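You operate a simulated robot arm through the tools that you are given. There is no shell and no other tool. Be economical: measure what you need, move in short steps, check, and stop when the job is done.

The job below is to be done with a simulated robot arm. You get a single attempt, and the scene is never put back.

## Task
Take the yellow wheel from the top of the long table and put it in the teal caddy. Then take the black pole basket and put it in the teal crate. Then take the blue cloth pad and leave it on top of the blue toe piece. Do these in the order given.

The check looks at the end state, three seconds after you hand in, the way a careful person would. Anything else that was tipped, shoved, dropped, spilled or broken makes it a failure. Flat cloth is picked up by pressing the open fingertips on it (5 to 10 N) and closing them slowly along it; thin cloth reads only 2 to 8 mm in the jaws.

## Robot
A 7-joint arm with a two-finger parallel gripper on a trunk, on a base that drives. Base frame: it is fixed to the floor where the robot stands at the start and does not move with it; the origin is under the middle of the robot, x ahead of it, y to its left, z up; the surface under the hand at the start is at about z = 840. Lengths are in mm, angles in rad, forces in N, time in s.
Its first joint turns from -2.897 to 2.897 rad. Places, roughly: black pole basket (6x6x2 cm) [700, -100, 800]; teal caddy [-3000, -1250, 250]; teal crate (34x25x15 cm) [-800, 1300, 900]; yellow wheel (6x6x4 cm) [700, 0, 900]. Payload 3.43 kg.
The TCP is the grasp point between the finger pads, 30 mm short of the fingertips. In the tool frame z runs along the fingers and y along their closing line. Largest opening 94 mm; finger width 28, thickness 10; the body of the gripper, 50 by 96 mm, starts 55 mm behind the TCP.
Orientation is that of the tool frame in the base frame, as a unit quaternion [w, x, y, z]. With the fingers straight down and closing along the base's y, the tool's x points along the base's -x, its y along +y and its z along -z.

## Interface
- The arm moves only by the tool nudge_tool. Its argument "commands" is one flat list of numbers, 6 for each row, row after row: the shift along the tool's x, y, z in mm, then the turn, a rotation vector about the tool's x, y, z in rad. In form: [x, y, z, rx, ry, rz, x, y, z, rx, ry, rz, ...]. A call has 1 to 20 rows; each row shifts and turns the commanded pose from where the row before left it, along the tool's axes as they then stand. "hand" is the gripper command, from -1 (fully open) to 1 (shut), values between in proportion, set as the call begins (left out, the last holds). A row lasts 0.2 s, in which the tool goes at most 50 mm and 0.15 rad; a call with a longer step from one row to the next is refused whole, and so is a gripper value outside its range. Where a pose cannot be reached the arm comes as near as it can. A force on the tool above 40 N (or 10 N above the force at the start of the call, whichever is more), or a blocked arm, ends the call early, and 0.2 s more pass. The fingers move at their own pace (about 45 mm/s each) and stop on an object; they squeeze with about 32 N. The grip force told is the motor's: it shows also when the fingers shut on nothing. Time passes only in rows, and 0.2 s behind the last, so rows that do not move let the fingers close. The reply holds the time, the measured pose of the TCP, the force on the tool along the base axes, the opening and the grip force, in the units named above and with some noise, with the torque about the TCP (base axes, N m) and any sound that the robot's microphone picked up.
- Cameras (640 x 400 px; columns grow to the right, rows downward): "scene" is now at [25.7, 267.2, 1389.4]; the picture's right is [0.19, -0.98, -0.00], its down [-0.56, -0.11, -0.82] and it looks along [0.81, 0.15, -0.57] (base axes); focal length 214 px, centre (320, 200). "wrist" rides on the gripper at [76, 14, -103] in the tool frame; the picture's right is [-0.18, 0.98, 0.00], its down [-0.75, -0.14, -0.64] and it looks along [-0.63, -0.12, 0.77] (tool axes); focal length 243 px, centre (320, 200). There is no depth. A picture from a camera that has moved, and an enlarged one, comes with that camera's place and axes in the base frame and with its lens.
- camera(camera): a new picture of that camera. No time passes.
- base_move(legs): drives the robot by 1 to 6 legs, each [ahead, turn to the left] in mm and rad, along the robot's own axes; the way and the turn of a leg run together, so that a leg with both is an arc; at most 1500 mm and 3.142 rad a leg. The arm and the cameras ride along, it lands a little off, and it stops where it bumps. It gives what a move gives.
- pan_tilt(pan, tilt): turns the head with the scene camera to pan (to the left, within 2.094 rad either way) and tilt (down, from -0.506 to 1.204), counted from straight ahead of the robot. It gives what a move gives.
- inspect(camera, box): a new picture of the part [left, top, right, bottom] of that camera's present view, enlarged. No time passes.
- finish_job(): hands the job in; it is judged then, once.

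Work in short steps. Places have to be worked out from the pictures, the camera data and where the tool is seen: move nearer, look again, correct. Check each grasp and each placing, and mend what went wrong. You have 165 turns and 112 pictures in all, those below and enlarged ones among them. Open the gripper and draw the arm clear of the work before you hand the job in, unless the task says otherwise; then end with one line.

The tools are called after "Request:" as name(argument=value, ...) on one line, values as JSON. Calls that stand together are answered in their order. nudge_tool: Moves the arm, as the interface text tells. Its arguments: {"type":"object","properties":{"commands":{"type":"array","items":{"type":"number"}},"hand":{"type":"number"}},"required":["commands"]} The other tools are called the same way: base_move (legs) drives the base; pan_tilt (pan, tilt) turns the head that bears the scene camera; camera (camera) takes a picture; inspect (camera, box) takes an enlarged picture of a part of a camera's view; finish_job () hands the job in.

At the start:

```text
time: 0.0
position: [592.7, -12.0, 1126.2]
tcp_rot: [-0.001, 0.002, 1.0, 0.001]
contact_force: [-1.1, 0.1, -0.4]
wrist_torque: [0.01, -0.02, -0.01]
finger_gap: 94.1
finger_force: 0.1
robot x, y, heading: [-5.1, 17.8, 0.005]
head pan, tilt: [0.187, 0.607]
```

scene: 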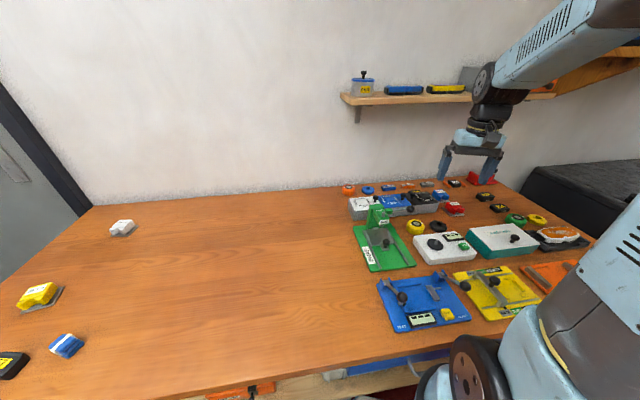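
wrist: 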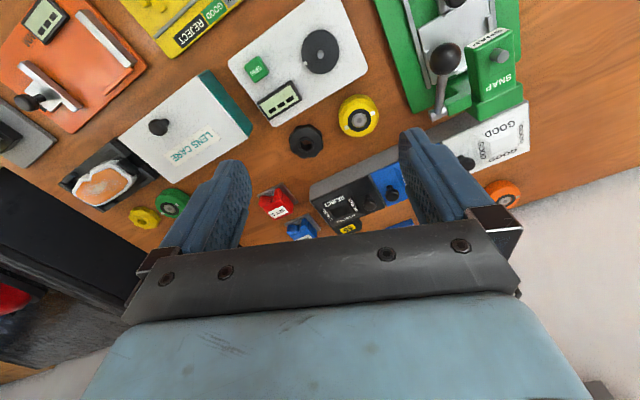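

The wrist view shows a yellow wheel and a black basket near the middle of the table. I enlarge both views to identify the pieces.

Request:
inspect(camera="scene", box=[330, 170, 600, 340])

Request:
inspect(camera="wrist", box=[220, 60, 440, 240])

Request:
inspect(camera="scene", box=[0, 200, 160, 400])

```text
2.35 times, centred on (465, 255) of scene
camera zoom: at [25.7, 267.2, 1389.4], right [0.19, -0.98, 0.0], down [-0.56, -0.11, -0.82], along [0.81, 0.15, -0.57], focal length 505 px, centre (-21, 71)
```

zoom: 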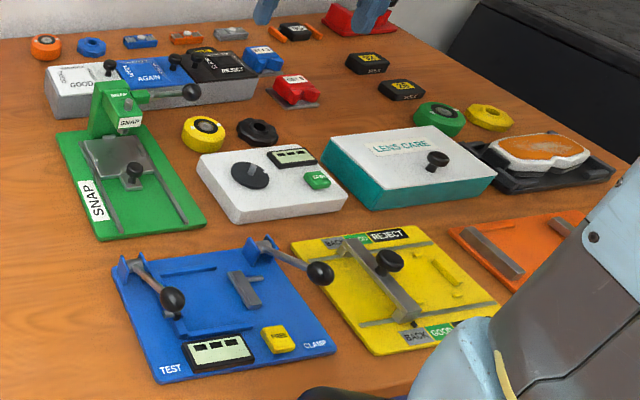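

```text
2.22 times, centred on (330, 150) of wrist
camera zoom: at [516.5, 1.8, 1227.1], right [0.19, 0.98, 0.0], down [0.75, -0.14, 0.64], along [0.63, -0.12, -0.77], focal length 539 px, centre (298, 311)
```

zoom: 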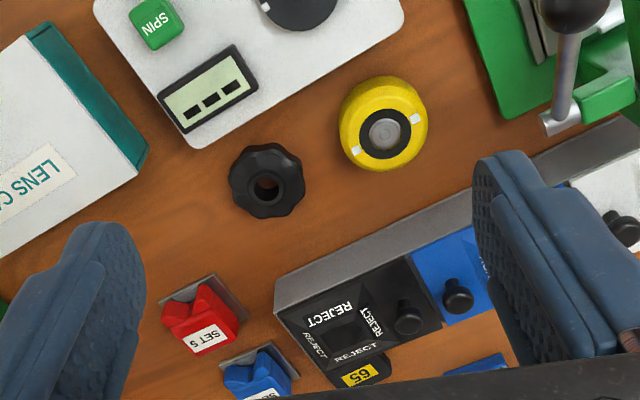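

```text
2.00 times, centred on (80, 300) of scene
camera zoom: at [25.7, 267.2, 1389.4], right [0.19, -0.98, 0.0], down [-0.56, -0.11, -0.82], along [0.81, 0.15, -0.57], focal length 429 px, centre (800, 0)
```

zoom: 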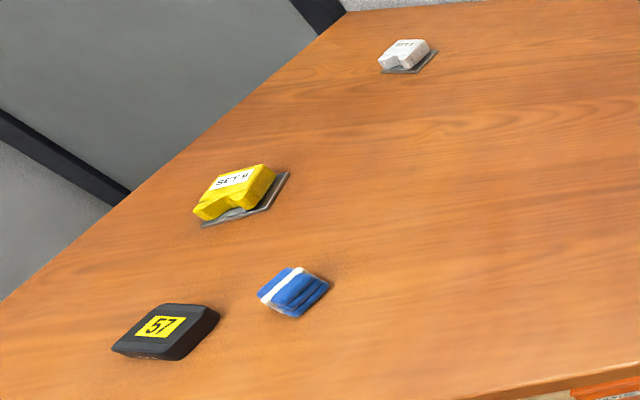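

The wheel looks to be near (662, 30) and the ring-shaped black basket near (694, -57). I move above the wheel and turn the closing line by 55° to keep clear of the neighbours and of the snap lever.

Request:
nudge_tool(commands=[-35, 21, 40, 0, 0, 0, -34, 21, 40, 0, 0, 0, 0, 0, 0, 0, 0, -0.137, 0, 0, 0, 0, 0, -0.137, 0, 0, 0, 0, 0, -0.137, 0, 0, 0, 0, 0, -0.137, 0, 0, 0, 0, 0, -0.137, 0, 0, 0, 0, 0, -0.137, 0, 0, 0, 0, 0, -0.137, 0, 0, 0, 0, 0, 0], hand=-0.7)

Request:
camera(camera="wrist")

Request:
camera(camera="scene")

```text
refused: row 1 steps farther than a row can; nothing moved
```

```text
106 pictures are left
camera wrist: at [516.5, 1.8, 1227.1], right [0.19, 0.98, 0.0], down [0.75, -0.14, 0.64], along [0.63, -0.12, -0.77], focal length 243 px, centre (320, 200)
```

wrist: 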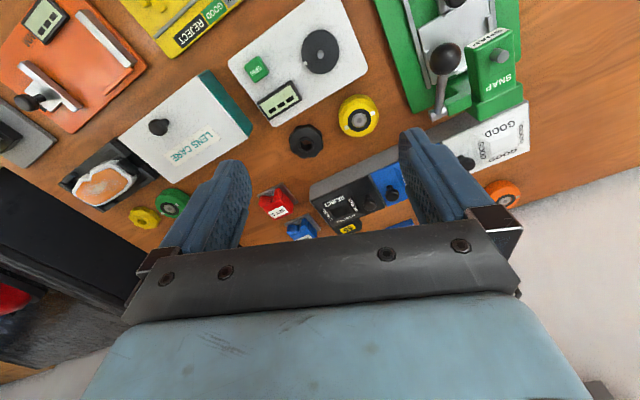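

```text
105 pictures are left
camera scene: at [25.7, 267.2, 1389.4], right [0.19, -0.98, 0.0], down [-0.56, -0.11, -0.82], along [0.81, 0.15, -0.57], focal length 214 px, centre (320, 200)
```

scene: 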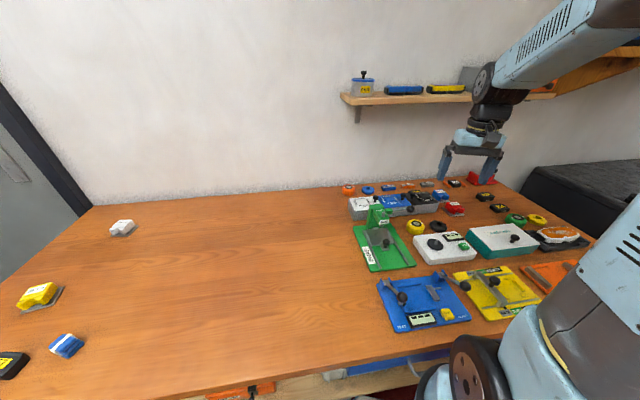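

The first row was longer than the limit. I split the shift into three rows.

Request:
nudge_tool(commands=[-23, 14, 30, 0, 0, 0, -23, 14, 30, 0, 0, 0, -23, 14, 30, 0, 0, 0, 0, 0, 0, 0, 0, -0.137, 0, 0, 0, 0, 0, -0.137, 0, 0, 0, 0, 0, -0.137, 0, 0, 0, 0, 0, -0.137, 0, 0, 0, 0, 0, -0.137, 0, 0, 0, 0, 0, -0.137, 0, 0, 0, 0, 0, -0.137, 0, 0, 0, 0, 0, 0], hand=-0.7)

Request:
camera(camera="wrist")

```text
time: 2.4
position: [662.5, 30.6, 1035.6]
tcp_rot: [-0.001, -0.461, 0.887, 0.0]
contact_force: [0.2, -0.3, 0.0]
wrist_torque: [-0.04, 0.01, -0.02]
finger_gap: 79.8
finger_force: 0.0
robot x, y, heading: [-5.6, 18.7, 0.001]
head pan, tilt: [0.187, 0.607]
```

```text
104 pictures are left
camera wrist: at [606.9, -25.0, 1137.6], right [-0.7, 0.72, 0.0], down [0.55, 0.54, 0.64], along [0.46, 0.45, -0.77], focal length 243 px, centre (320, 200)
```

wrist: 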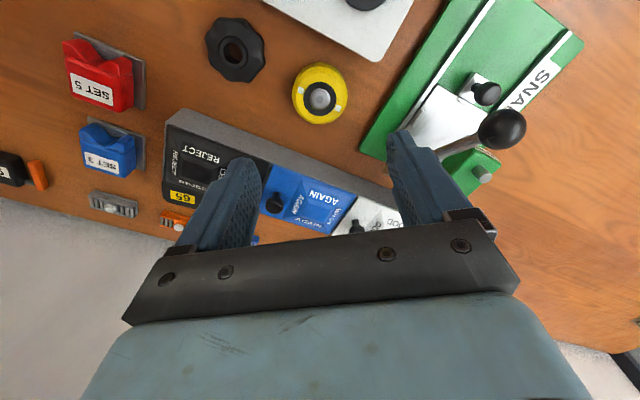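

The new view puts the wheel at (662, 29), right under the TCP, with the lever ball clear at about (575, 95, 1000). I descend straight down to z≈876.

Request:
nudge_tool(commands=[0, 0, 40, 0, 0, 0, 0, 0, 40, 0, 0, 0, 0, 0, 40, 0, 0, 0, 0, 0, 20, 0, 0, 0, 0, 0, 20, 0, 0, 0, 0, 0, 0, 0, 0, 0])

Request:
camera(camera="wrist")

```text
time: 3.8
position: [662.8, 26.6, 876.2]
tcp_rot: [0.0, -0.461, 0.888, 0.0]
contact_force: [0.4, -0.4, 0.1]
wrist_torque: [-0.04, -0.03, 0.01]
finger_gap: 80.3
finger_force: 0.0
robot x, y, heading: [-7.0, 16.6, 0.0]
head pan, tilt: [0.187, 0.607]
```

```text
103 pictures are left
camera wrist: at [606.1, -27.7, 976.7], right [-0.7, 0.72, 0.0], down [0.55, 0.53, 0.64], along [0.46, 0.45, -0.77], focal length 243 px, centre (320, 200)
```

wrist: 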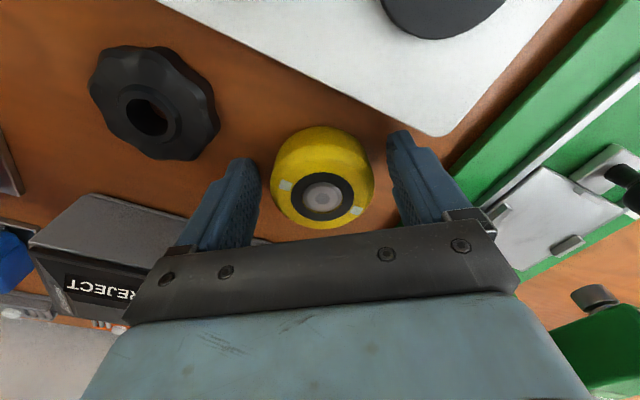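

The wheel is centred between the fingers. I close them and wait a moment.

Request:
nudge_tool(commands=[0, 0, 0, 0, 0, 0, 0, 0, 0, 0, 0, 0, 0, 0, 0, 0, 0, 0, 0, 0, 0, 0, 0, 0], hand=1)

```text
time: 4.8
position: [661.7, 26.8, 875.0]
tcp_rot: [0.0, -0.46, 0.888, 0.001]
contact_force: [0.4, -0.6, 0.5]
wrist_torque: [-0.04, 0.03, 0.0]
finger_gap: 58.3
finger_force: 32.1
robot x, y, heading: [-4.1, 17.2, -0.001]
head pan, tilt: [0.187, 0.607]
```

It is gripped at 58 mm. I lift it straight up.

Request:
nudge_tool(commands=[0, 0, -30, 0, 0, 0, 0, 0, -45, 0, 0, 0, 0, 0, -45, 0, 0, 0, 0, 0, -45, 0, 0, 0, 0, 0, -45, 0, 0, 0, 0, 0, -45, 0, 0, 0, 0, 0, 0, 0, 0, 0])

Request:
pan_tilt(pan=1.2, tilt=0.6)

Request:
camera(camera="wrist")

Request:
camera(camera="scene")

```text
time: 6.4
position: [665.5, 26.3, 1127.8]
tcp_rot: [0.001, -0.46, 0.888, 0.0]
contact_force: [0.6, 0.4, -1.3]
wrist_torque: [-0.01, 0.03, 0.01]
finger_gap: 58.3
finger_force: 31.7
robot x, y, heading: [-5.3, 17.6, -0.003]
head pan, tilt: [0.187, 0.607]
```

```text
time: 7.7
position: [664.1, 27.4, 1127.3]
tcp_rot: [-0.001, -0.46, 0.888, 0.0]
contact_force: [-0.7, -0.6, -1.2]
wrist_torque: [-0.04, -0.01, -0.01]
finger_gap: 58.3
finger_force: 32.3
robot x, y, heading: [-0.2, 13.6, -0.003]
head pan, tilt: [1.201, 0.6]
```

```text
102 pictures are left
camera wrist: at [609.2, -27.5, 1229.3], right [-0.7, 0.72, 0.0], down [0.55, 0.53, 0.64], along [0.46, 0.45, -0.77], focal length 243 px, centre (320, 200)
```

wrist: 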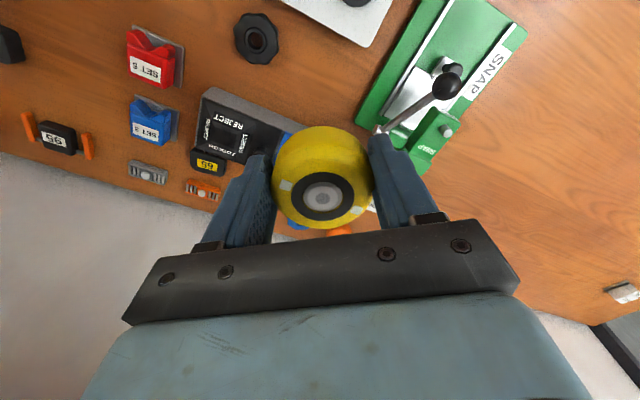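

```text
101 pictures are left
camera scene: at [-28.8, 333.3, 1390.0], right [0.93, -0.36, 0.0], down [-0.2, -0.53, -0.82], along [0.3, 0.77, -0.57], focal length 214 px, centre (320, 200)
```

scene: 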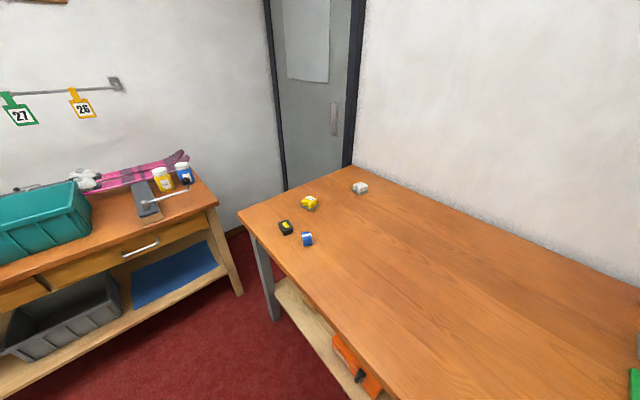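

The wheel is held. The teal crate is on a bench to the left, so I look further around for the caddy.

Request:
pan_tilt(pan=2.09, tilt=0.5)

Request:
camera(camera="scene")

Request:
pan_tilt(pan=-2.09, tilt=0.5)

Request:
camera(camera="scene")

```text
time: 8.9
position: [664.2, 28.4, 1127.7]
tcp_rot: [0.001, -0.461, 0.887, -0.001]
contact_force: [-0.8, -0.2, -2.3]
wrist_torque: [0.0, -0.02, 0.03]
finger_gap: 58.3
finger_force: 31.8
robot x, y, heading: [-2.6, 18.1, 0.003]
head pan, tilt: [2.089, 0.499]
```

```text
100 pictures are left
camera scene: at [-105.9, 330.0, 1399.1], right [0.87, 0.49, 0.0], down [0.24, -0.42, -0.88], along [-0.43, 0.76, -0.48], focal length 214 px, centre (320, 200)
```

scene: 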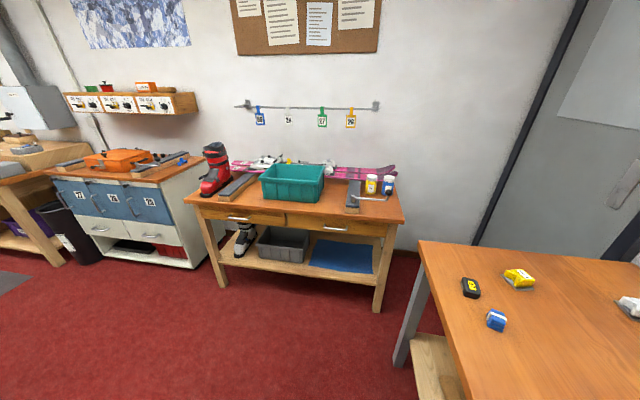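

```text
time: 12.3
position: [664.4, 28.3, 1128.1]
tcp_rot: [0.0, -0.46, 0.888, 0.0]
contact_force: [0.7, 1.2, -1.1]
wrist_torque: [0.0, 0.01, -0.02]
finger_gap: 58.6
finger_force: 32.3
robot x, y, heading: [-4.0, 13.3, -0.002]
head pan, tilt: [-2.089, 0.499]
```

```text
99 pictures are left
camera scene: at [-105.9, 171.9, 1399.2], right [-0.87, 0.49, 0.0], down [0.24, 0.42, -0.88], along [-0.43, -0.76, -0.48], focal length 214 px, centre (320, 200)
```

scene: 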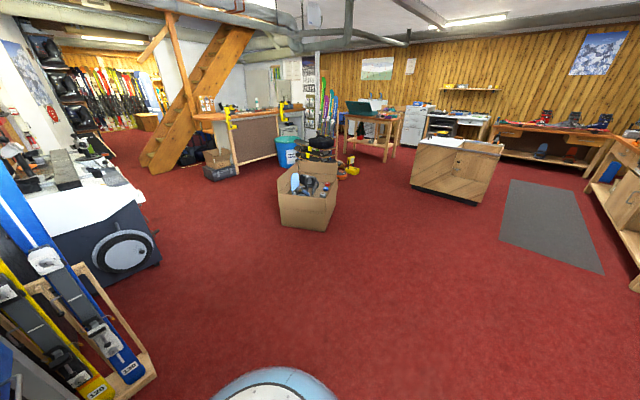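

The caddy's given place projects onto the wooden cabinet near (455, 175), so I zoom in there.

Request:
inspect(camera="scene", box=[340, 90, 540, 215])

Request:
inspect(camera="scene", box=[180, 90, 380, 215])

```text
3.20 times, centred on (440, 152) of scene
camera zoom: at [-105.9, 171.9, 1399.2], right [-0.87, 0.49, 0.0], down [0.24, 0.42, -0.88], along [-0.43, -0.76, -0.48], focal length 686 px, centre (-64, 352)
```

zoom: 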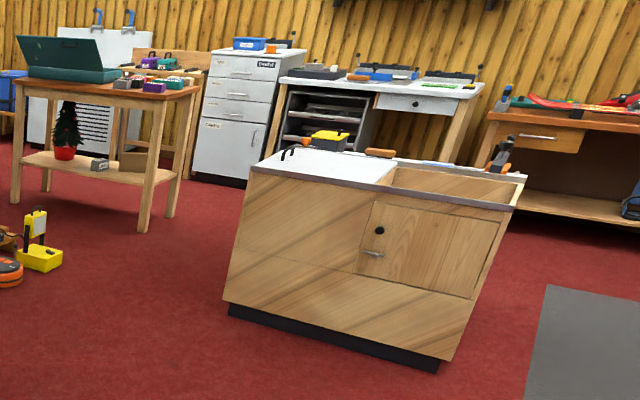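

```text
3.20 times, centred on (280, 152) of scene
camera zoom: at [-105.9, 171.9, 1399.2], right [-0.87, 0.49, 0.0], down [0.24, 0.42, -0.88], along [-0.43, -0.76, -0.48], focal length 686 px, centre (448, 352)
```

zoom: 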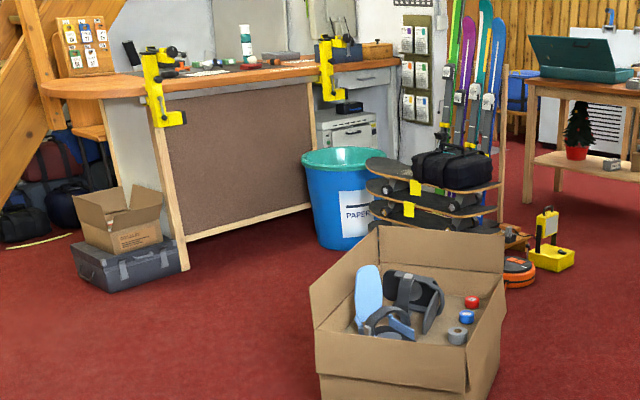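

The caddy seems to lie in or behind the wooden cabinet whose front runs from about (-2790, -1720) to (-3060, -910), top ~690. I back off from the table, turn right, and drive closer across the open carpet.

Request:
base_move(legs=[[-700, 0], [0, -2.61], [1200, 0]])

Request:
pan_tilt(pan=0, tilt=0.5)

Request:
camera(camera="scene")

```text
time: 19.7
position: [-421.4, -596.8, 1126.6]
tcp_rot: [0.0, 0.096, 0.995, 0.001]
contact_force: [0.5, 0.9, -1.3]
wrist_torque: [-0.05, 0.05, -0.02]
finger_gap: 58.4
finger_force: 31.6
robot x, y, heading: [-633.2, 42.9, -1.183]
head pan, tilt: [-2.089, 0.499]
stopped in leg 2: the robot was blocked; the commanded pose is now the measured one
```

```text
time: 21.6
position: [-421.3, -595.2, 1128.3]
tcp_rot: [0.0, 0.096, 0.995, 0.001]
contact_force: [0.5, 0.5, -1.6]
wrist_torque: [0.0, 0.02, 0.0]
finger_gap: 58.2
finger_force: 32.0
robot x, y, heading: [-638.5, 45.8, -1.181]
head pan, tilt: [0.0, 0.499]
```

```text
96 pictures are left
camera scene: at [-405.7, 102.9, 1399.1], right [-0.93, -0.38, 0.0], down [-0.18, 0.44, -0.88], along [0.33, -0.81, -0.48], focal length 214 px, centre (320, 200)
```

scene: 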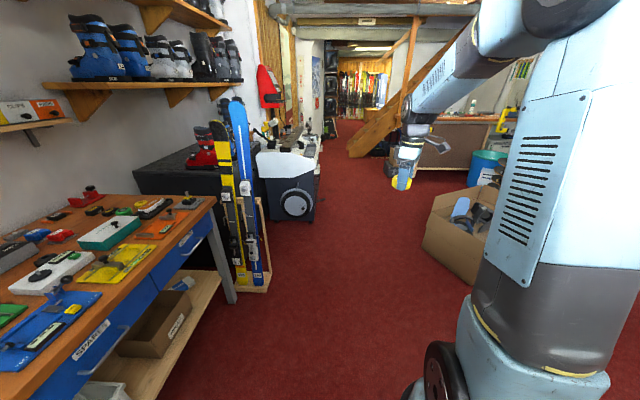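

The base was blocked at heading -1.18 with no force on the tool. I look around low to find the obstacle.

Request:
pan_tilt(pan=-1.6, tilt=0.9)

Request:
camera(camera="scene")

Request:
pan_tilt(pan=2.0, tilt=0.9)

Request:
camera(camera="scene")

```text
time: 23.3
position: [-420.8, -595.8, 1127.4]
tcp_rot: [0.001, 0.096, 0.995, 0.001]
contact_force: [-0.2, -0.1, -0.5]
wrist_torque: [0.04, 0.03, 0.01]
finger_gap: 58.3
finger_force: 32.4
robot x, y, heading: [-636.1, 48.2, -1.184]
head pan, tilt: [-1.6, 0.901]
```

```text
95 pictures are left
camera scene: at [-510.6, 160.9, 1365.3], right [-0.35, 0.94, 0.0], down [0.73, 0.27, -0.62], along [-0.58, -0.22, -0.78], focal length 214 px, centre (320, 200)
```

scene: 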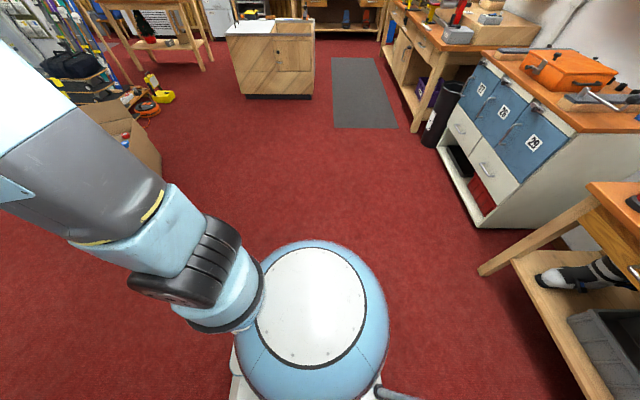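

```text
time: 26.3
position: [-422.5, -596.4, 1128.3]
tcp_rot: [0.0, 0.096, 0.995, 0.001]
contact_force: [-0.6, 0.3, -2.1]
wrist_torque: [0.0, 0.02, 0.01]
finger_gap: 57.9
finger_force: 32.0
robot x, y, heading: [-635.9, 44.1, -1.182]
head pan, tilt: [2.0, 0.901]
```

```text
94 pictures are left
camera scene: at [-388.1, 242.2, 1365.3], right [0.73, -0.69, 0.0], down [-0.54, -0.57, -0.62], along [0.43, 0.45, -0.78], focal length 214 px, centre (320, 200)
```

scene: 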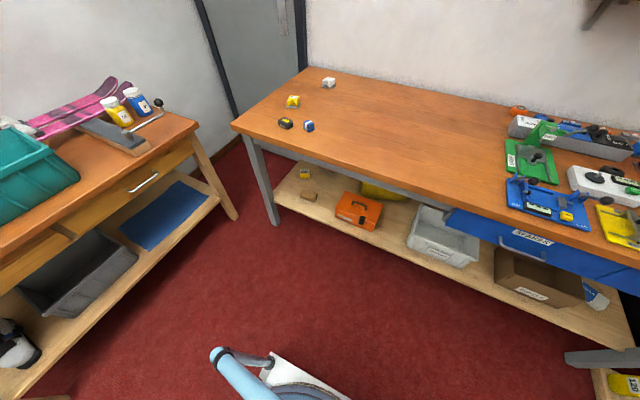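

Nothing stands near the base. I try turning further with a smaller step.

Request:
base_move(legs=[[0, -0.5]])

```text
time: 28.3
position: [-747.0, -620.5, 1127.2]
tcp_rot: [0.0, 0.334, 0.942, 0.001]
contact_force: [0.6, 0.3, -1.4]
wrist_torque: [0.02, -0.01, -0.03]
finger_gap: 58.4
finger_force: 31.6
robot x, y, heading: [-608.2, 38.1, -1.673]
head pan, tilt: [2.0, 0.901]
```

That worked. I finish the turn.

Request:
base_move(legs=[[0, -0.5], [0, -0.45]])

Request:
pan_tilt(pan=0, tilt=0.4)

Request:
camera(camera="scene")

```text
time: 31.7
position: [-1234.6, -217.3, 1128.8]
tcp_rot: [0.0, 0.735, 0.678, 0.0]
contact_force: [0.5, -1.2, 0.0]
wrist_torque: [0.01, -0.01, -0.02]
finger_gap: 58.3
finger_force: 31.8
robot x, y, heading: [-575.4, -14.6, -2.629]
head pan, tilt: [2.0, 0.901]
```

```text
time: 33.6
position: [-1235.0, -215.5, 1128.7]
tcp_rot: [0.0, 0.735, 0.679, 0.001]
contact_force: [0.1, 0.9, -2.3]
wrist_torque: [0.02, 0.01, 0.03]
finger_gap: 58.5
finger_force: 31.9
robot x, y, heading: [-572.4, -17.4, -2.624]
head pan, tilt: [0.0, 0.4]
```

```text
93 pictures are left
camera scene: at [-487.5, -236.5, 1408.2], right [-0.49, 0.87, 0.0], down [0.34, 0.19, -0.92], along [-0.8, -0.45, -0.39], focal length 214 px, centre (320, 200)
```

scene: 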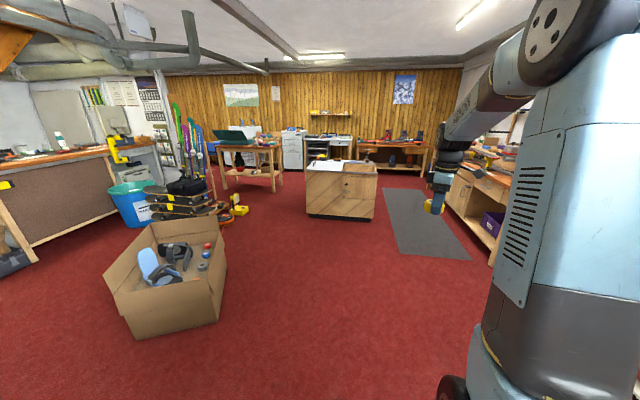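

The way to the cabinet is clear; I drive 1300 ahead and look at it again.

Request:
base_move(legs=[[1300, 0]])

Request:
pan_tilt(pan=0, tilt=0.6)

Request:
camera(camera="scene")

```text
time: 40.3
position: [-2379.8, -855.4, 1128.3]
tcp_rot: [0.0, 0.736, 0.677, 0.001]
contact_force: [-0.5, 0.6, -0.7]
wrist_torque: [0.0, 0.04, 0.0]
finger_gap: 58.1
finger_force: 32.0
robot x, y, heading: [-1721.6, -656.9, -2.631]
head pan, tilt: [0.0, 0.4]
```

```text
time: 41.1
position: [-2381.0, -855.1, 1129.2]
tcp_rot: [0.0, 0.736, 0.677, 0.001]
contact_force: [0.2, 0.7, -2.3]
wrist_torque: [0.05, -0.04, 0.02]
finger_gap: 58.2
finger_force: 32.3
robot x, y, heading: [-1720.1, -656.7, -2.635]
head pan, tilt: [0.0, 0.6]
```

```text
92 pictures are left
camera scene: at [-1630.1, -878.1, 1390.1], right [-0.49, 0.87, 0.0], down [0.49, 0.28, -0.83], along [-0.72, -0.4, -0.56], focal length 214 px, centre (320, 200)
```

scene: 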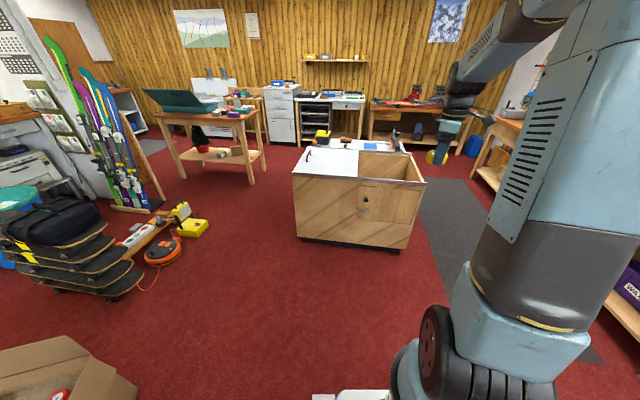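

The cabinet's right part looks open on top. I zoom in.

Request:
inspect(camera="scene", box=[280, 120, 440, 260])

```text
2.86 times, centred on (360, 190) of scene
camera zoom: at [-1630.1, -878.1, 1390.1], right [-0.49, 0.87, 0.0], down [0.49, 0.28, -0.83], along [-0.72, -0.4, -0.56], focal length 613 px, centre (206, 229)
```

zoom: 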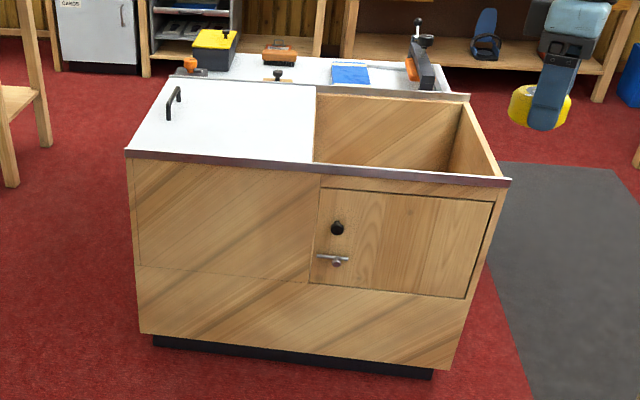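

The left half has a lid with a handle; the right half is an open well, front face along about (-2730,-1716)–(-3036,-864). I square up to it and drive near, stopping short to look in.

Request:
base_move(legs=[[0, -0.2], [650, 0]])

Request:
pan_tilt(pan=-0.1, tilt=0.8)

Request:
camera(camera="scene")

Request:
camera(camera="wrist")

```text
time: 45.5
position: [-3021.2, -914.7, 1127.8]
tcp_rot: [0.001, 0.801, 0.598, 0.0]
contact_force: [0.6, 0.6, -0.9]
wrist_torque: [0.01, 0.01, 0.01]
finger_gap: 57.9
finger_force: 32.0
robot x, y, heading: [-2333.4, -851.2, -2.836]
head pan, tilt: [0.0, 0.6]
```

```text
time: 46.3
position: [-3020.9, -912.8, 1129.8]
tcp_rot: [0.001, 0.801, 0.598, 0.001]
contact_force: [-0.3, 0.4, -1.1]
wrist_torque: [0.0, 0.0, 0.0]
finger_gap: 58.1
finger_force: 31.8
robot x, y, heading: [-2339.5, -850.9, -2.834]
head pan, tilt: [-0.099, 0.799]
```

```text
90 pictures are left
camera scene: at [-2286.2, -1074.0, 1373.2], right [-0.2, 0.98, 0.0], down [0.7, 0.15, -0.7], along [-0.68, -0.14, -0.72], focal length 214 px, centre (320, 200)
```

scene: 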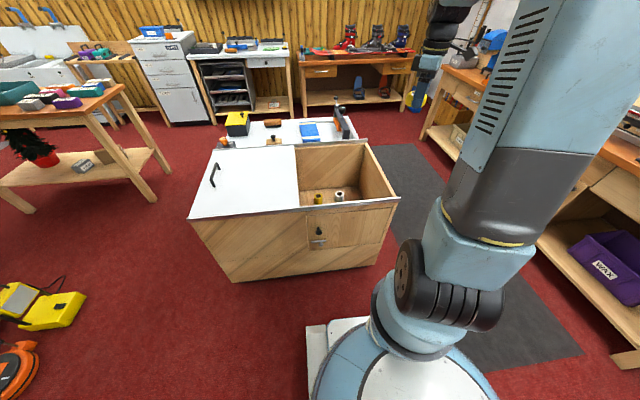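

```text
89 pictures are left
camera wrist: at [-2986.8, -845.2, 1231.3], right [0.89, -0.46, 0.0], down [-0.35, -0.68, 0.64], along [-0.29, -0.57, -0.77], focal length 243 px, centre (320, 200)
```

wrist: 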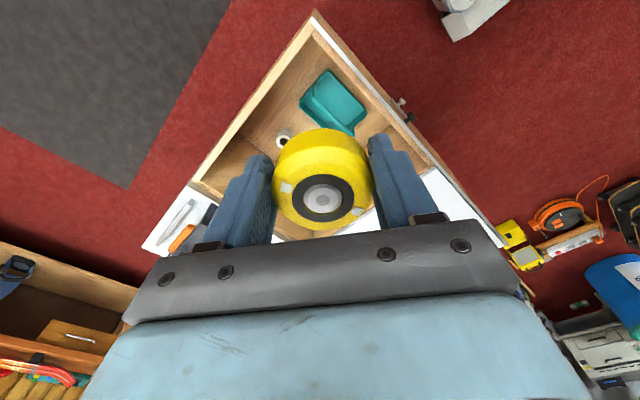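

The wrist camera shows the teal caddy down in the well, near the front. I zoom in on it.

Request:
inspect(camera="wrist", box=[180, 0, 460, 175])

```text
2.29 times, centred on (320, 88) of wrist
camera zoom: at [-2986.8, -845.2, 1231.3], right [0.89, -0.46, 0.0], down [-0.35, -0.68, 0.64], along [-0.29, -0.57, -0.77], focal length 555 px, centre (320, 457)
```

zoom: 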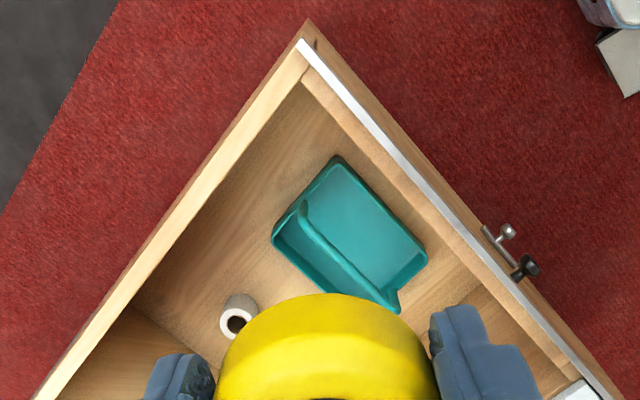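

The caddy (rim centre about (-3070,-1160), long side along the front wall) sits only ~120 mm behind the front wall, so coming over that wall the wrist would foul it. I'll come from the cabinet's open right side instead: back away, go round the corner, and face the right wall.

Request:
base_move(legs=[[0, 0.69], [0, 0.68], [-600, 0]])

Request:
pan_tilt(pan=-1.0, tilt=0.7)

Request:
camera(camera="scene")

```text
time: 50.2
position: [-2552.9, -1510.1, 1129.5]
tcp_rot: [-0.001, 0.34, 0.94, 0.001]
contact_force: [-0.9, 0.1, -0.7]
wrist_torque: [-0.01, -0.03, -0.02]
finger_gap: 58.0
finger_force: 32.2
robot x, y, heading: [-2415.7, -843.3, -1.633]
head pan, tilt: [-0.099, 0.799]
stopped in leg 2: the robot was blocked; the commanded pose is now the measured one
```

```text
time: 51.4
position: [-2551.8, -1508.3, 1130.4]
tcp_rot: [0.0, 0.34, 0.94, 0.001]
contact_force: [0.3, -0.3, -0.9]
wrist_torque: [-0.01, 0.04, -0.01]
finger_gap: 58.2
finger_force: 32.2
robot x, y, heading: [-2417.5, -845.2, -1.629]
head pan, tilt: [-1.0, 0.7]
```

```text
87 pictures are left
camera scene: at [-2250.4, -840.3, 1381.4], right [-0.49, 0.87, 0.0], down [0.56, 0.31, -0.76], along [-0.67, -0.37, -0.64], focal length 214 px, centre (320, 200)
```

scene: 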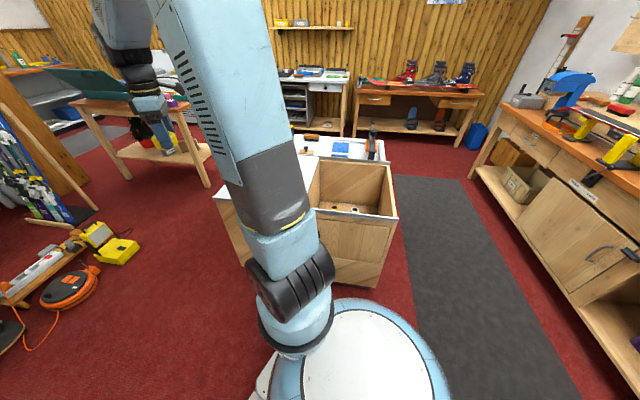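

Long turns in one call drift and trip the block check, so I keep them under 1 rad a call. Now I back up 600 and begin turning toward the right side of the cabinet.

Request:
base_move(legs=[[-600, 0], [0, -0.63]])

Request:
base_move(legs=[[0, -0.63]])

Request:
pan_tilt(pan=0.2, tilt=0.7)

Request:
camera(camera="scene")

```text
time: 56.8
position: [-2884.4, -702.1, 1129.7]
tcp_rot: [0.001, 0.614, 0.789, 0.0]
contact_force: [-0.1, 0.2, -1.2]
wrist_torque: [0.04, -0.03, -0.01]
finger_gap: 58.3
finger_force: 32.4
robot x, y, heading: [-2350.2, -272.2, -2.259]
head pan, tilt: [-1.0, 0.7]
```

```text
time: 59.1
position: [-3034.0, -305.4, 1130.3]
tcp_rot: [0.0, 0.827, 0.563, 0.002]
contact_force: [-0.4, 0.2, -0.9]
wrist_torque: [0.05, -0.02, 0.0]
finger_gap: 58.1
finger_force: 32.0
robot x, y, heading: [-2333.8, -311.2, -2.875]
head pan, tilt: [-1.0, 0.7]
```

```text
time: 60.5
position: [-3033.4, -306.0, 1131.9]
tcp_rot: [0.001, 0.827, 0.562, 0.001]
contact_force: [-0.1, 0.1, -1.1]
wrist_torque: [0.01, 0.01, 0.01]
finger_gap: 58.1
finger_force: 32.2
robot x, y, heading: [-2332.2, -311.3, -2.874]
head pan, tilt: [0.201, 0.7]
```

```text
86 pictures are left
camera scene: at [-2290.7, -560.0, 1381.4], right [-0.45, 0.89, 0.0], down [0.58, 0.29, -0.76], along [-0.68, -0.34, -0.64], focal length 214 px, centre (320, 200)
```

scene: 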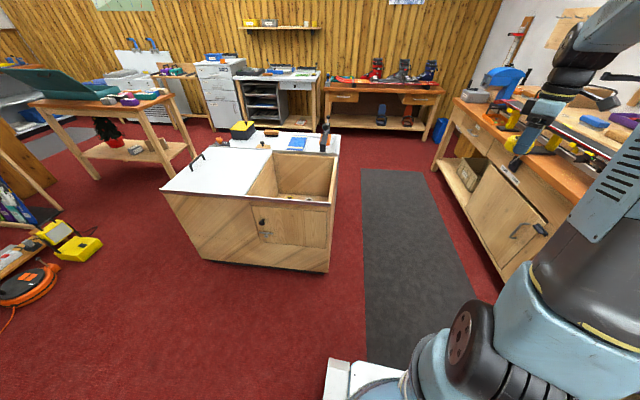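

The aisle between cabinet and right bench is clear. I drive along it to about (-3300, -480).

Request:
base_move(legs=[[0, -0.09], [970, 0]])

Request:
base_move(legs=[[0, 0.85]])

Request:
pan_tilt(pan=0.0, tilt=0.8)

Request:
camera(camera="scene")

```text
time: 66.2
position: [-4007.8, -410.9, 1131.7]
tcp_rot: [0.0, 0.852, 0.523, 0.001]
contact_force: [1.0, 0.1, -2.0]
wrist_torque: [0.01, -0.01, 0.02]
finger_gap: 58.1
finger_force: 31.8
robot x, y, heading: [-3313.0, -483.2, -2.968]
head pan, tilt: [0.201, 0.7]
```

```text
time: 69.2
position: [-3815.1, -966.5, 1131.2]
tcp_rot: [0.001, 0.553, 0.833, 0.0]
contact_force: [0.2, -0.2, -1.4]
wrist_torque: [0.03, -0.01, 0.0]
finger_gap: 58.1
finger_force: 31.9
robot x, y, heading: [-3360.3, -453.0, -2.102]
head pan, tilt: [0.201, 0.7]
```

```text
time: 69.9
position: [-3815.8, -966.3, 1131.9]
tcp_rot: [0.0, 0.553, 0.833, 0.001]
contact_force: [-1.3, 0.3, -0.5]
wrist_torque: [0.04, 0.0, 0.01]
finger_gap: 58.3
finger_force: 31.9
robot x, y, heading: [-3361.9, -452.5, -2.102]
head pan, tilt: [0.0, 0.799]
```

```text
85 pictures are left
camera scene: at [-3167.9, -592.5, 1373.1], right [-0.86, 0.51, 0.0], down [0.36, 0.62, -0.7], along [-0.35, -0.6, -0.72], focal length 214 px, centre (320, 200)
```

scene: 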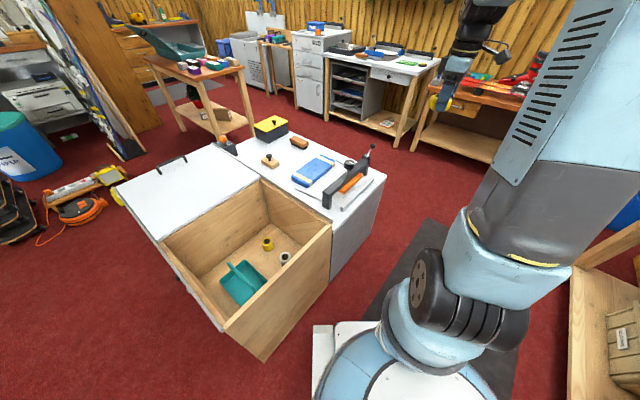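

I now see the caddy clearly in the well. I finish turning to face the right wall and then look again.

Request:
base_move(legs=[[0, 0.87]])

Request:
camera(camera="scene")

```text
time: 72.8
position: [-3257.0, -1130.9, 1131.8]
tcp_rot: [0.0, 0.147, 0.989, 0.001]
contact_force: [0.6, -0.9, -1.8]
wrist_torque: [0.02, 0.0, 0.01]
finger_gap: 58.2
finger_force: 31.9
robot x, y, heading: [-3417.8, -475.0, -1.23]
head pan, tilt: [0.0, 0.799]
```

```text
84 pictures are left
camera scene: at [-3188.0, -418.4, 1373.1], right [-0.94, -0.33, 0.0], down [-0.24, 0.68, -0.7], along [0.23, -0.66, -0.72], focal length 214 px, centre (320, 200)
```

scene: 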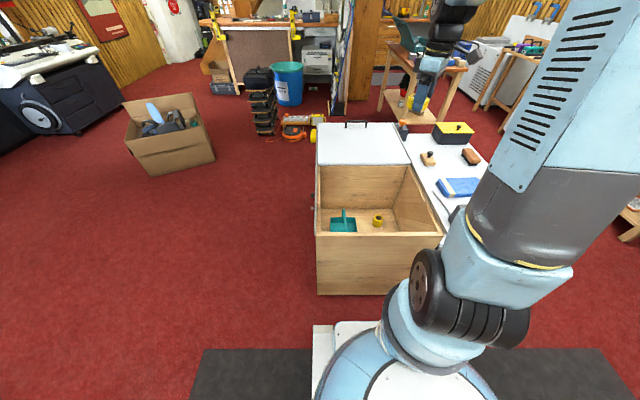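

Facing the right wall now. I zoom in on the well to locate the caddy precisely.

Request:
inspect(camera="scene", box=[300, 160, 460, 300])

Request:
camera(camera="wrist")

```text
2.86 times, centred on (380, 230) of scene
camera zoom: at [-3188.0, -418.4, 1373.1], right [-0.94, -0.33, 0.0], down [-0.24, 0.68, -0.7], along [0.23, -0.66, -0.72], focal length 613 px, centre (149, 114)
```

zoom: 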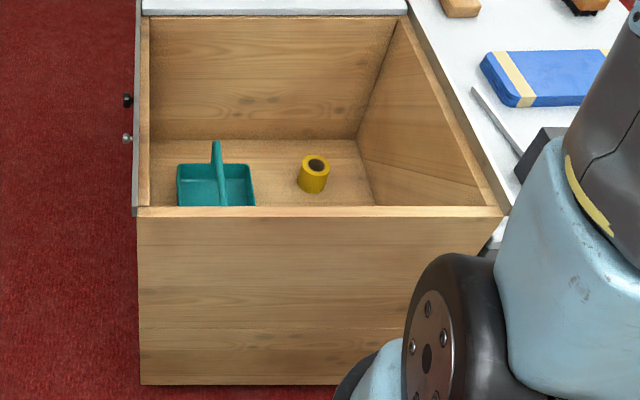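

```text
82 pictures are left
camera wrist: at [-3326.4, -1096.7, 1233.6], right [0.46, 0.89, 0.0], down [0.68, -0.35, 0.64], along [0.57, -0.29, -0.77], focal length 243 px, centre (320, 200)
```

wrist: 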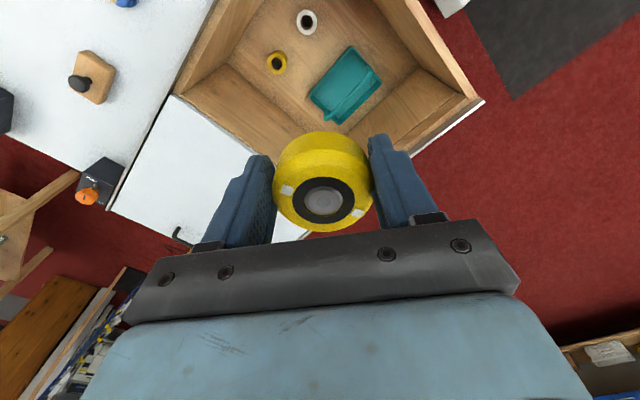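

The caddy has a tall central divider/handle, with two compartments side by side; rim around z≈345, centre ≈(-3080,-1133). I drive 120 forward to bring it to a comfortable reach.

Request:
base_move(legs=[[120, 0]])

```text
time: 74.1
position: [-3218.3, -1243.6, 1132.2]
tcp_rot: [0.0, 0.147, 0.989, 0.0]
contact_force: [-0.6, -1.2, -1.3]
wrist_torque: [-0.03, 0.04, 0.02]
finger_gap: 58.2
finger_force: 32.2
robot x, y, heading: [-3381.0, -585.4, -1.232]
head pan, tilt: [0.0, 0.799]
```

I rotate the closing line to run along the caddy's length, then shift above the back compartment and come down to z≈930 for a look.

Request:
nudge_tool(commands=[0, 0, 0, 0, 0, -0.126, 0, 0, 0, 0, 0, -0.126, 0, 0, 0, 0, 0, -0.126, 0, 0, 0, 0, 0, -0.126, 0, 0, 0, 0, 0, -0.126, -25, 12, 40, 0, 0, 0, -25, 12, 40, 0, 0, 0, -25, 12, 40, 0, 0, 0, -25, 12, 40, 0, 0, 0, -24, 12, 40, 0, 0, 0, 0, 0, 0, 0, 0, 0])

Request:
camera(camera="wrist")

Request:
camera(camera="scene")

```text
time: 76.5
position: [-3118.9, -1151.0, 934.2]
tcp_rot: [0.0, -0.167, 0.986, 0.001]
contact_force: [0.0, 0.4, -0.5]
wrist_torque: [-0.01, -0.02, 0.03]
finger_gap: 58.2
finger_force: 31.9
robot x, y, heading: [-3379.6, -587.3, -1.234]
head pan, tilt: [0.0, 0.799]
```

```text
81 pictures are left
camera wrist: at [-3196.3, -1163.0, 1034.2], right [-0.15, 0.99, 0.0], down [0.76, 0.11, 0.64], along [0.63, 0.1, -0.77], focal length 243 px, centre (320, 200)
```

wrist: 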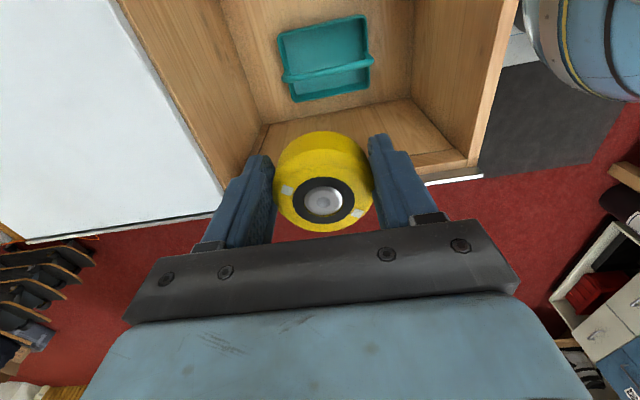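

```text
80 pictures are left
camera scene: at [-3148.8, -529.7, 1373.1], right [-0.94, -0.33, 0.0], down [-0.24, 0.68, -0.7], along [0.23, -0.66, -0.72], focal length 214 px, centre (320, 200)
```

scene: 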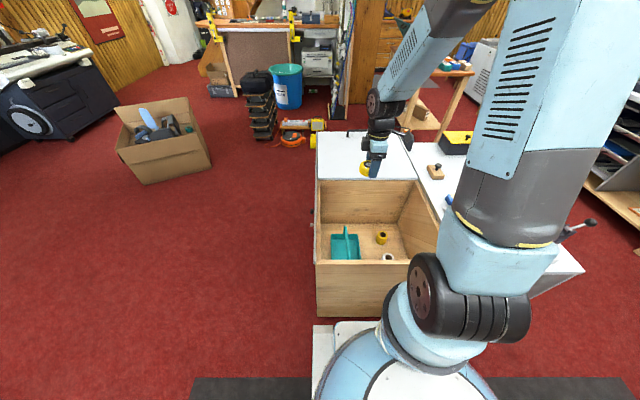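

The caddy is centred near (-3073,-1122), handle top around z≈405, rim ≈330. The back compartment centre is about (-3109,-1135); I correct to that and come down to z≈620, checking clearance.

Request:
nudge_tool(commands=[-8, 6, 40, 0, 0, 0, -7, 6, 40, 0, 0, 0, 0, 0, 45, 0, 0, 0, 0, 0, 45, 0, 0, 0, 0, 0, 45, 0, 0, 0, 0, 0, 45, 0, 0, 0, 0, 0, 45, 0, 0, 0, 0, 0, 0, 0, 0, 0])

Request:
camera(camera="wrist")

Request:
camera(camera="scene")

```text
time: 78.3
position: [-3111.0, -1131.6, 628.7]
tcp_rot: [0.0, -0.166, 0.986, 0.001]
contact_force: [-0.4, 0.3, -1.3]
wrist_torque: [-0.01, -0.02, 0.01]
finger_gap: 58.1
finger_force: 32.2
robot x, y, heading: [-3383.6, -586.1, -1.232]
head pan, tilt: [0.0, 0.799]
```

```text
79 pictures are left
camera wrist: at [-3187.0, -1143.5, 730.8], right [-0.15, 0.99, 0.0], down [0.76, 0.11, 0.64], along [0.63, 0.1, -0.77], focal length 243 px, centre (320, 200)
```

wrist: 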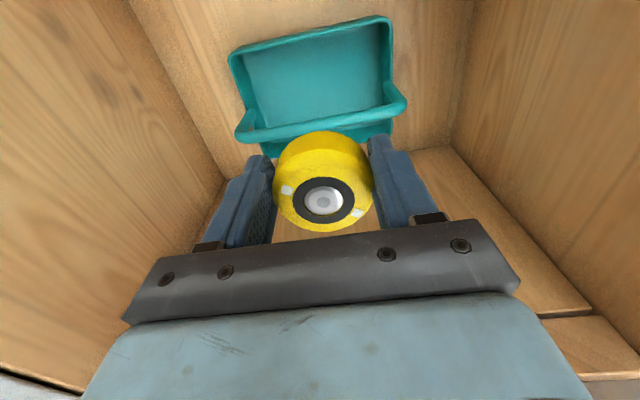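

```text
78 pictures are left
camera scene: at [-3148.7, -529.8, 1373.1], right [-0.94, -0.33, 0.0], down [-0.24, 0.68, -0.7], along [0.23, -0.66, -0.72], focal length 214 px, centre (320, 200)
```

scene: 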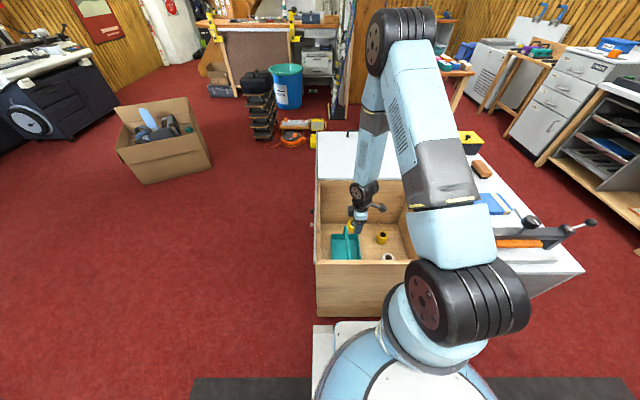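

Triangulated: rim z≈350, handle top z≈430 about 35 mm in front of the tool plane. I nudge 3 mm away from the handle and descend to z≈400, then view.

Request:
nudge_tool(commands=[3, 0, 40, 0, 0, 0, 0, 0, 45, 0, 0, 0, 0, 0, 45, 0, 0, 0, 0, 0, 45, 0, 0, 0, 0, 0, 45, 0, 0, 0, 0, 0, 10, 0, 0, 0, 0, 0, 0, 0, 0, 0])

Request:
camera(camera="wrist")

Request:
inspect(camera="scene", box=[300, 160, 460, 300])

```text
time: 79.1
position: [-3116.0, -1133.7, 512.2]
tcp_rot: [-0.003, -0.166, 0.986, -0.001]
contact_force: [-0.8, 0.1, 1.9]
wrist_torque: [0.1, 0.0, 0.08]
finger_gap: 59.8
finger_force: 32.4
robot x, y, heading: [-3375.1, -587.8, -1.234]
head pan, tilt: [0.0, 0.799]
stopped in row 4: the force on the tool passed its limit at 169 N (the readings are from after the stop); the commanded pose is now the measured one
```

```text
77 pictures are left
camera wrist: at [-3191.7, -1145.7, 613.4], right [-0.15, 0.99, 0.0], down [0.76, 0.11, 0.64], along [0.63, 0.09, -0.77], focal length 243 px, centre (320, 200)
```

wrist: 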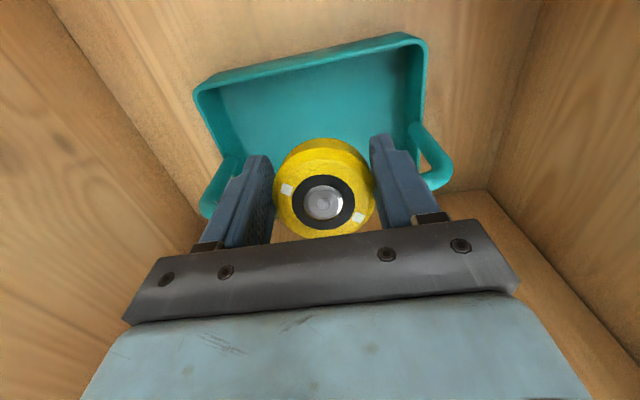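

```text
2.86 times, centred on (380, 230) of scene
camera zoom: at [-3148.7, -529.8, 1373.1], right [-0.94, -0.33, 0.0], down [-0.24, 0.68, -0.7], along [0.23, -0.66, -0.72], focal length 613 px, centre (149, 114)
```

zoom: 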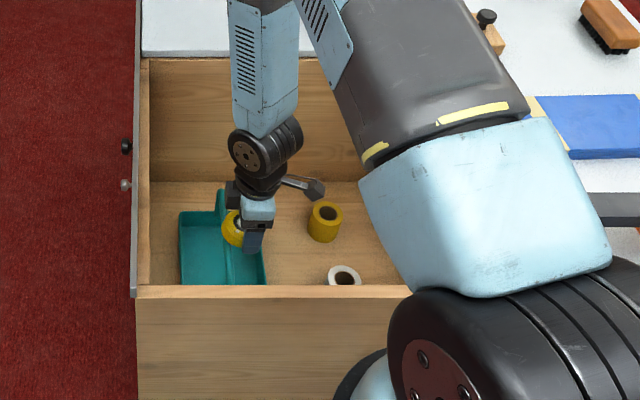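

The wheel's rim met the caddy's bail handle (top z≈470, higher than I had judged), with the caddy's corners still where they were. I lift 40 mm and check the grip and the gap behind the handle.

Request:
nudge_tool(commands=[0, 0, -40, 0, 0, 0, 0, 0, 0, 0, 0, 0])

Request:
camera(camera="wrist")

Request:
inspect(camera="scene", box=[325, 195, 405, 265])

```text
time: 79.7
position: [-3114.2, -1132.6, 549.0]
tcp_rot: [-0.002, -0.166, 0.986, 0.0]
contact_force: [0.9, 0.6, -0.5]
wrist_torque: [-0.01, 0.05, -0.02]
finger_gap: 59.3
finger_force: 32.1
robot x, y, heading: [-3380.5, -590.3, -1.233]
head pan, tilt: [0.0, 0.799]
```

```text
75 pictures are left
camera wrist: at [-3190.5, -1145.1, 651.8], right [-0.15, 0.99, 0.0], down [0.76, 0.11, 0.64], along [0.63, 0.09, -0.77], focal length 243 px, centre (320, 200)
```

wrist: 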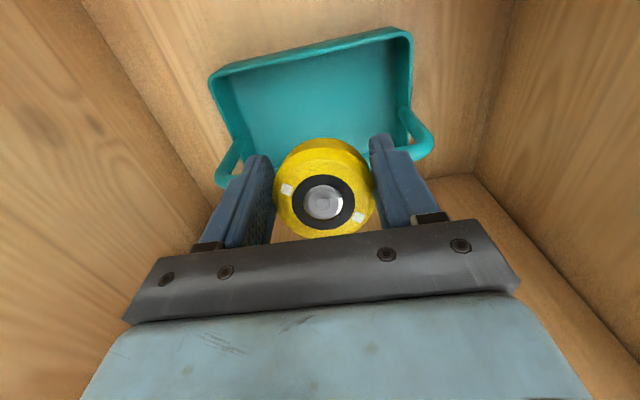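

```text
5.71 times, centred on (365, 230) of scene
camera zoom: at [-3148.6, -530.0, 1373.1], right [-0.94, -0.33, 0.0], down [-0.24, 0.68, -0.7], along [0.23, -0.66, -0.72], focal length 1226 px, centre (63, 29)
```

zoom: 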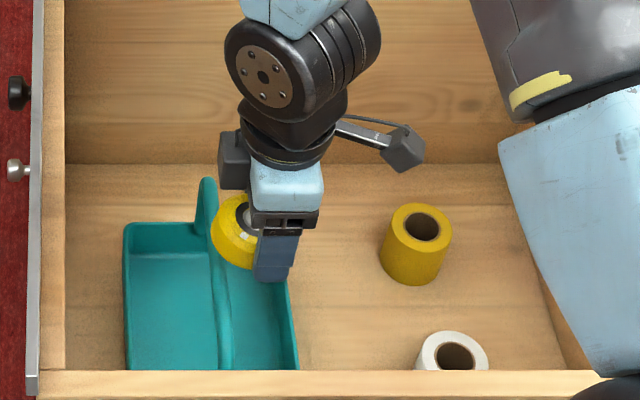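

I zoom on the grip to see whether the wheel has tilted or slid.

Request:
inspect(camera="wrist", box=[200, 110, 440, 250])

```text
2.67 times, centred on (320, 180) of wrist
camera zoom: at [-3190.5, -1145.1, 651.8], right [-0.15, 0.99, 0.0], down [0.76, 0.11, 0.64], along [0.63, 0.09, -0.77], focal length 647 px, centre (320, 253)
```

zoom: 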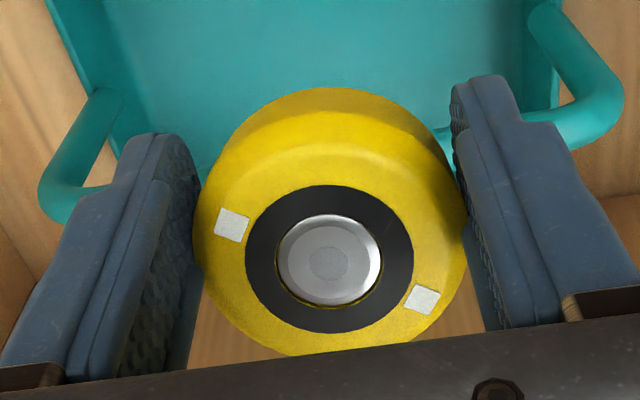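

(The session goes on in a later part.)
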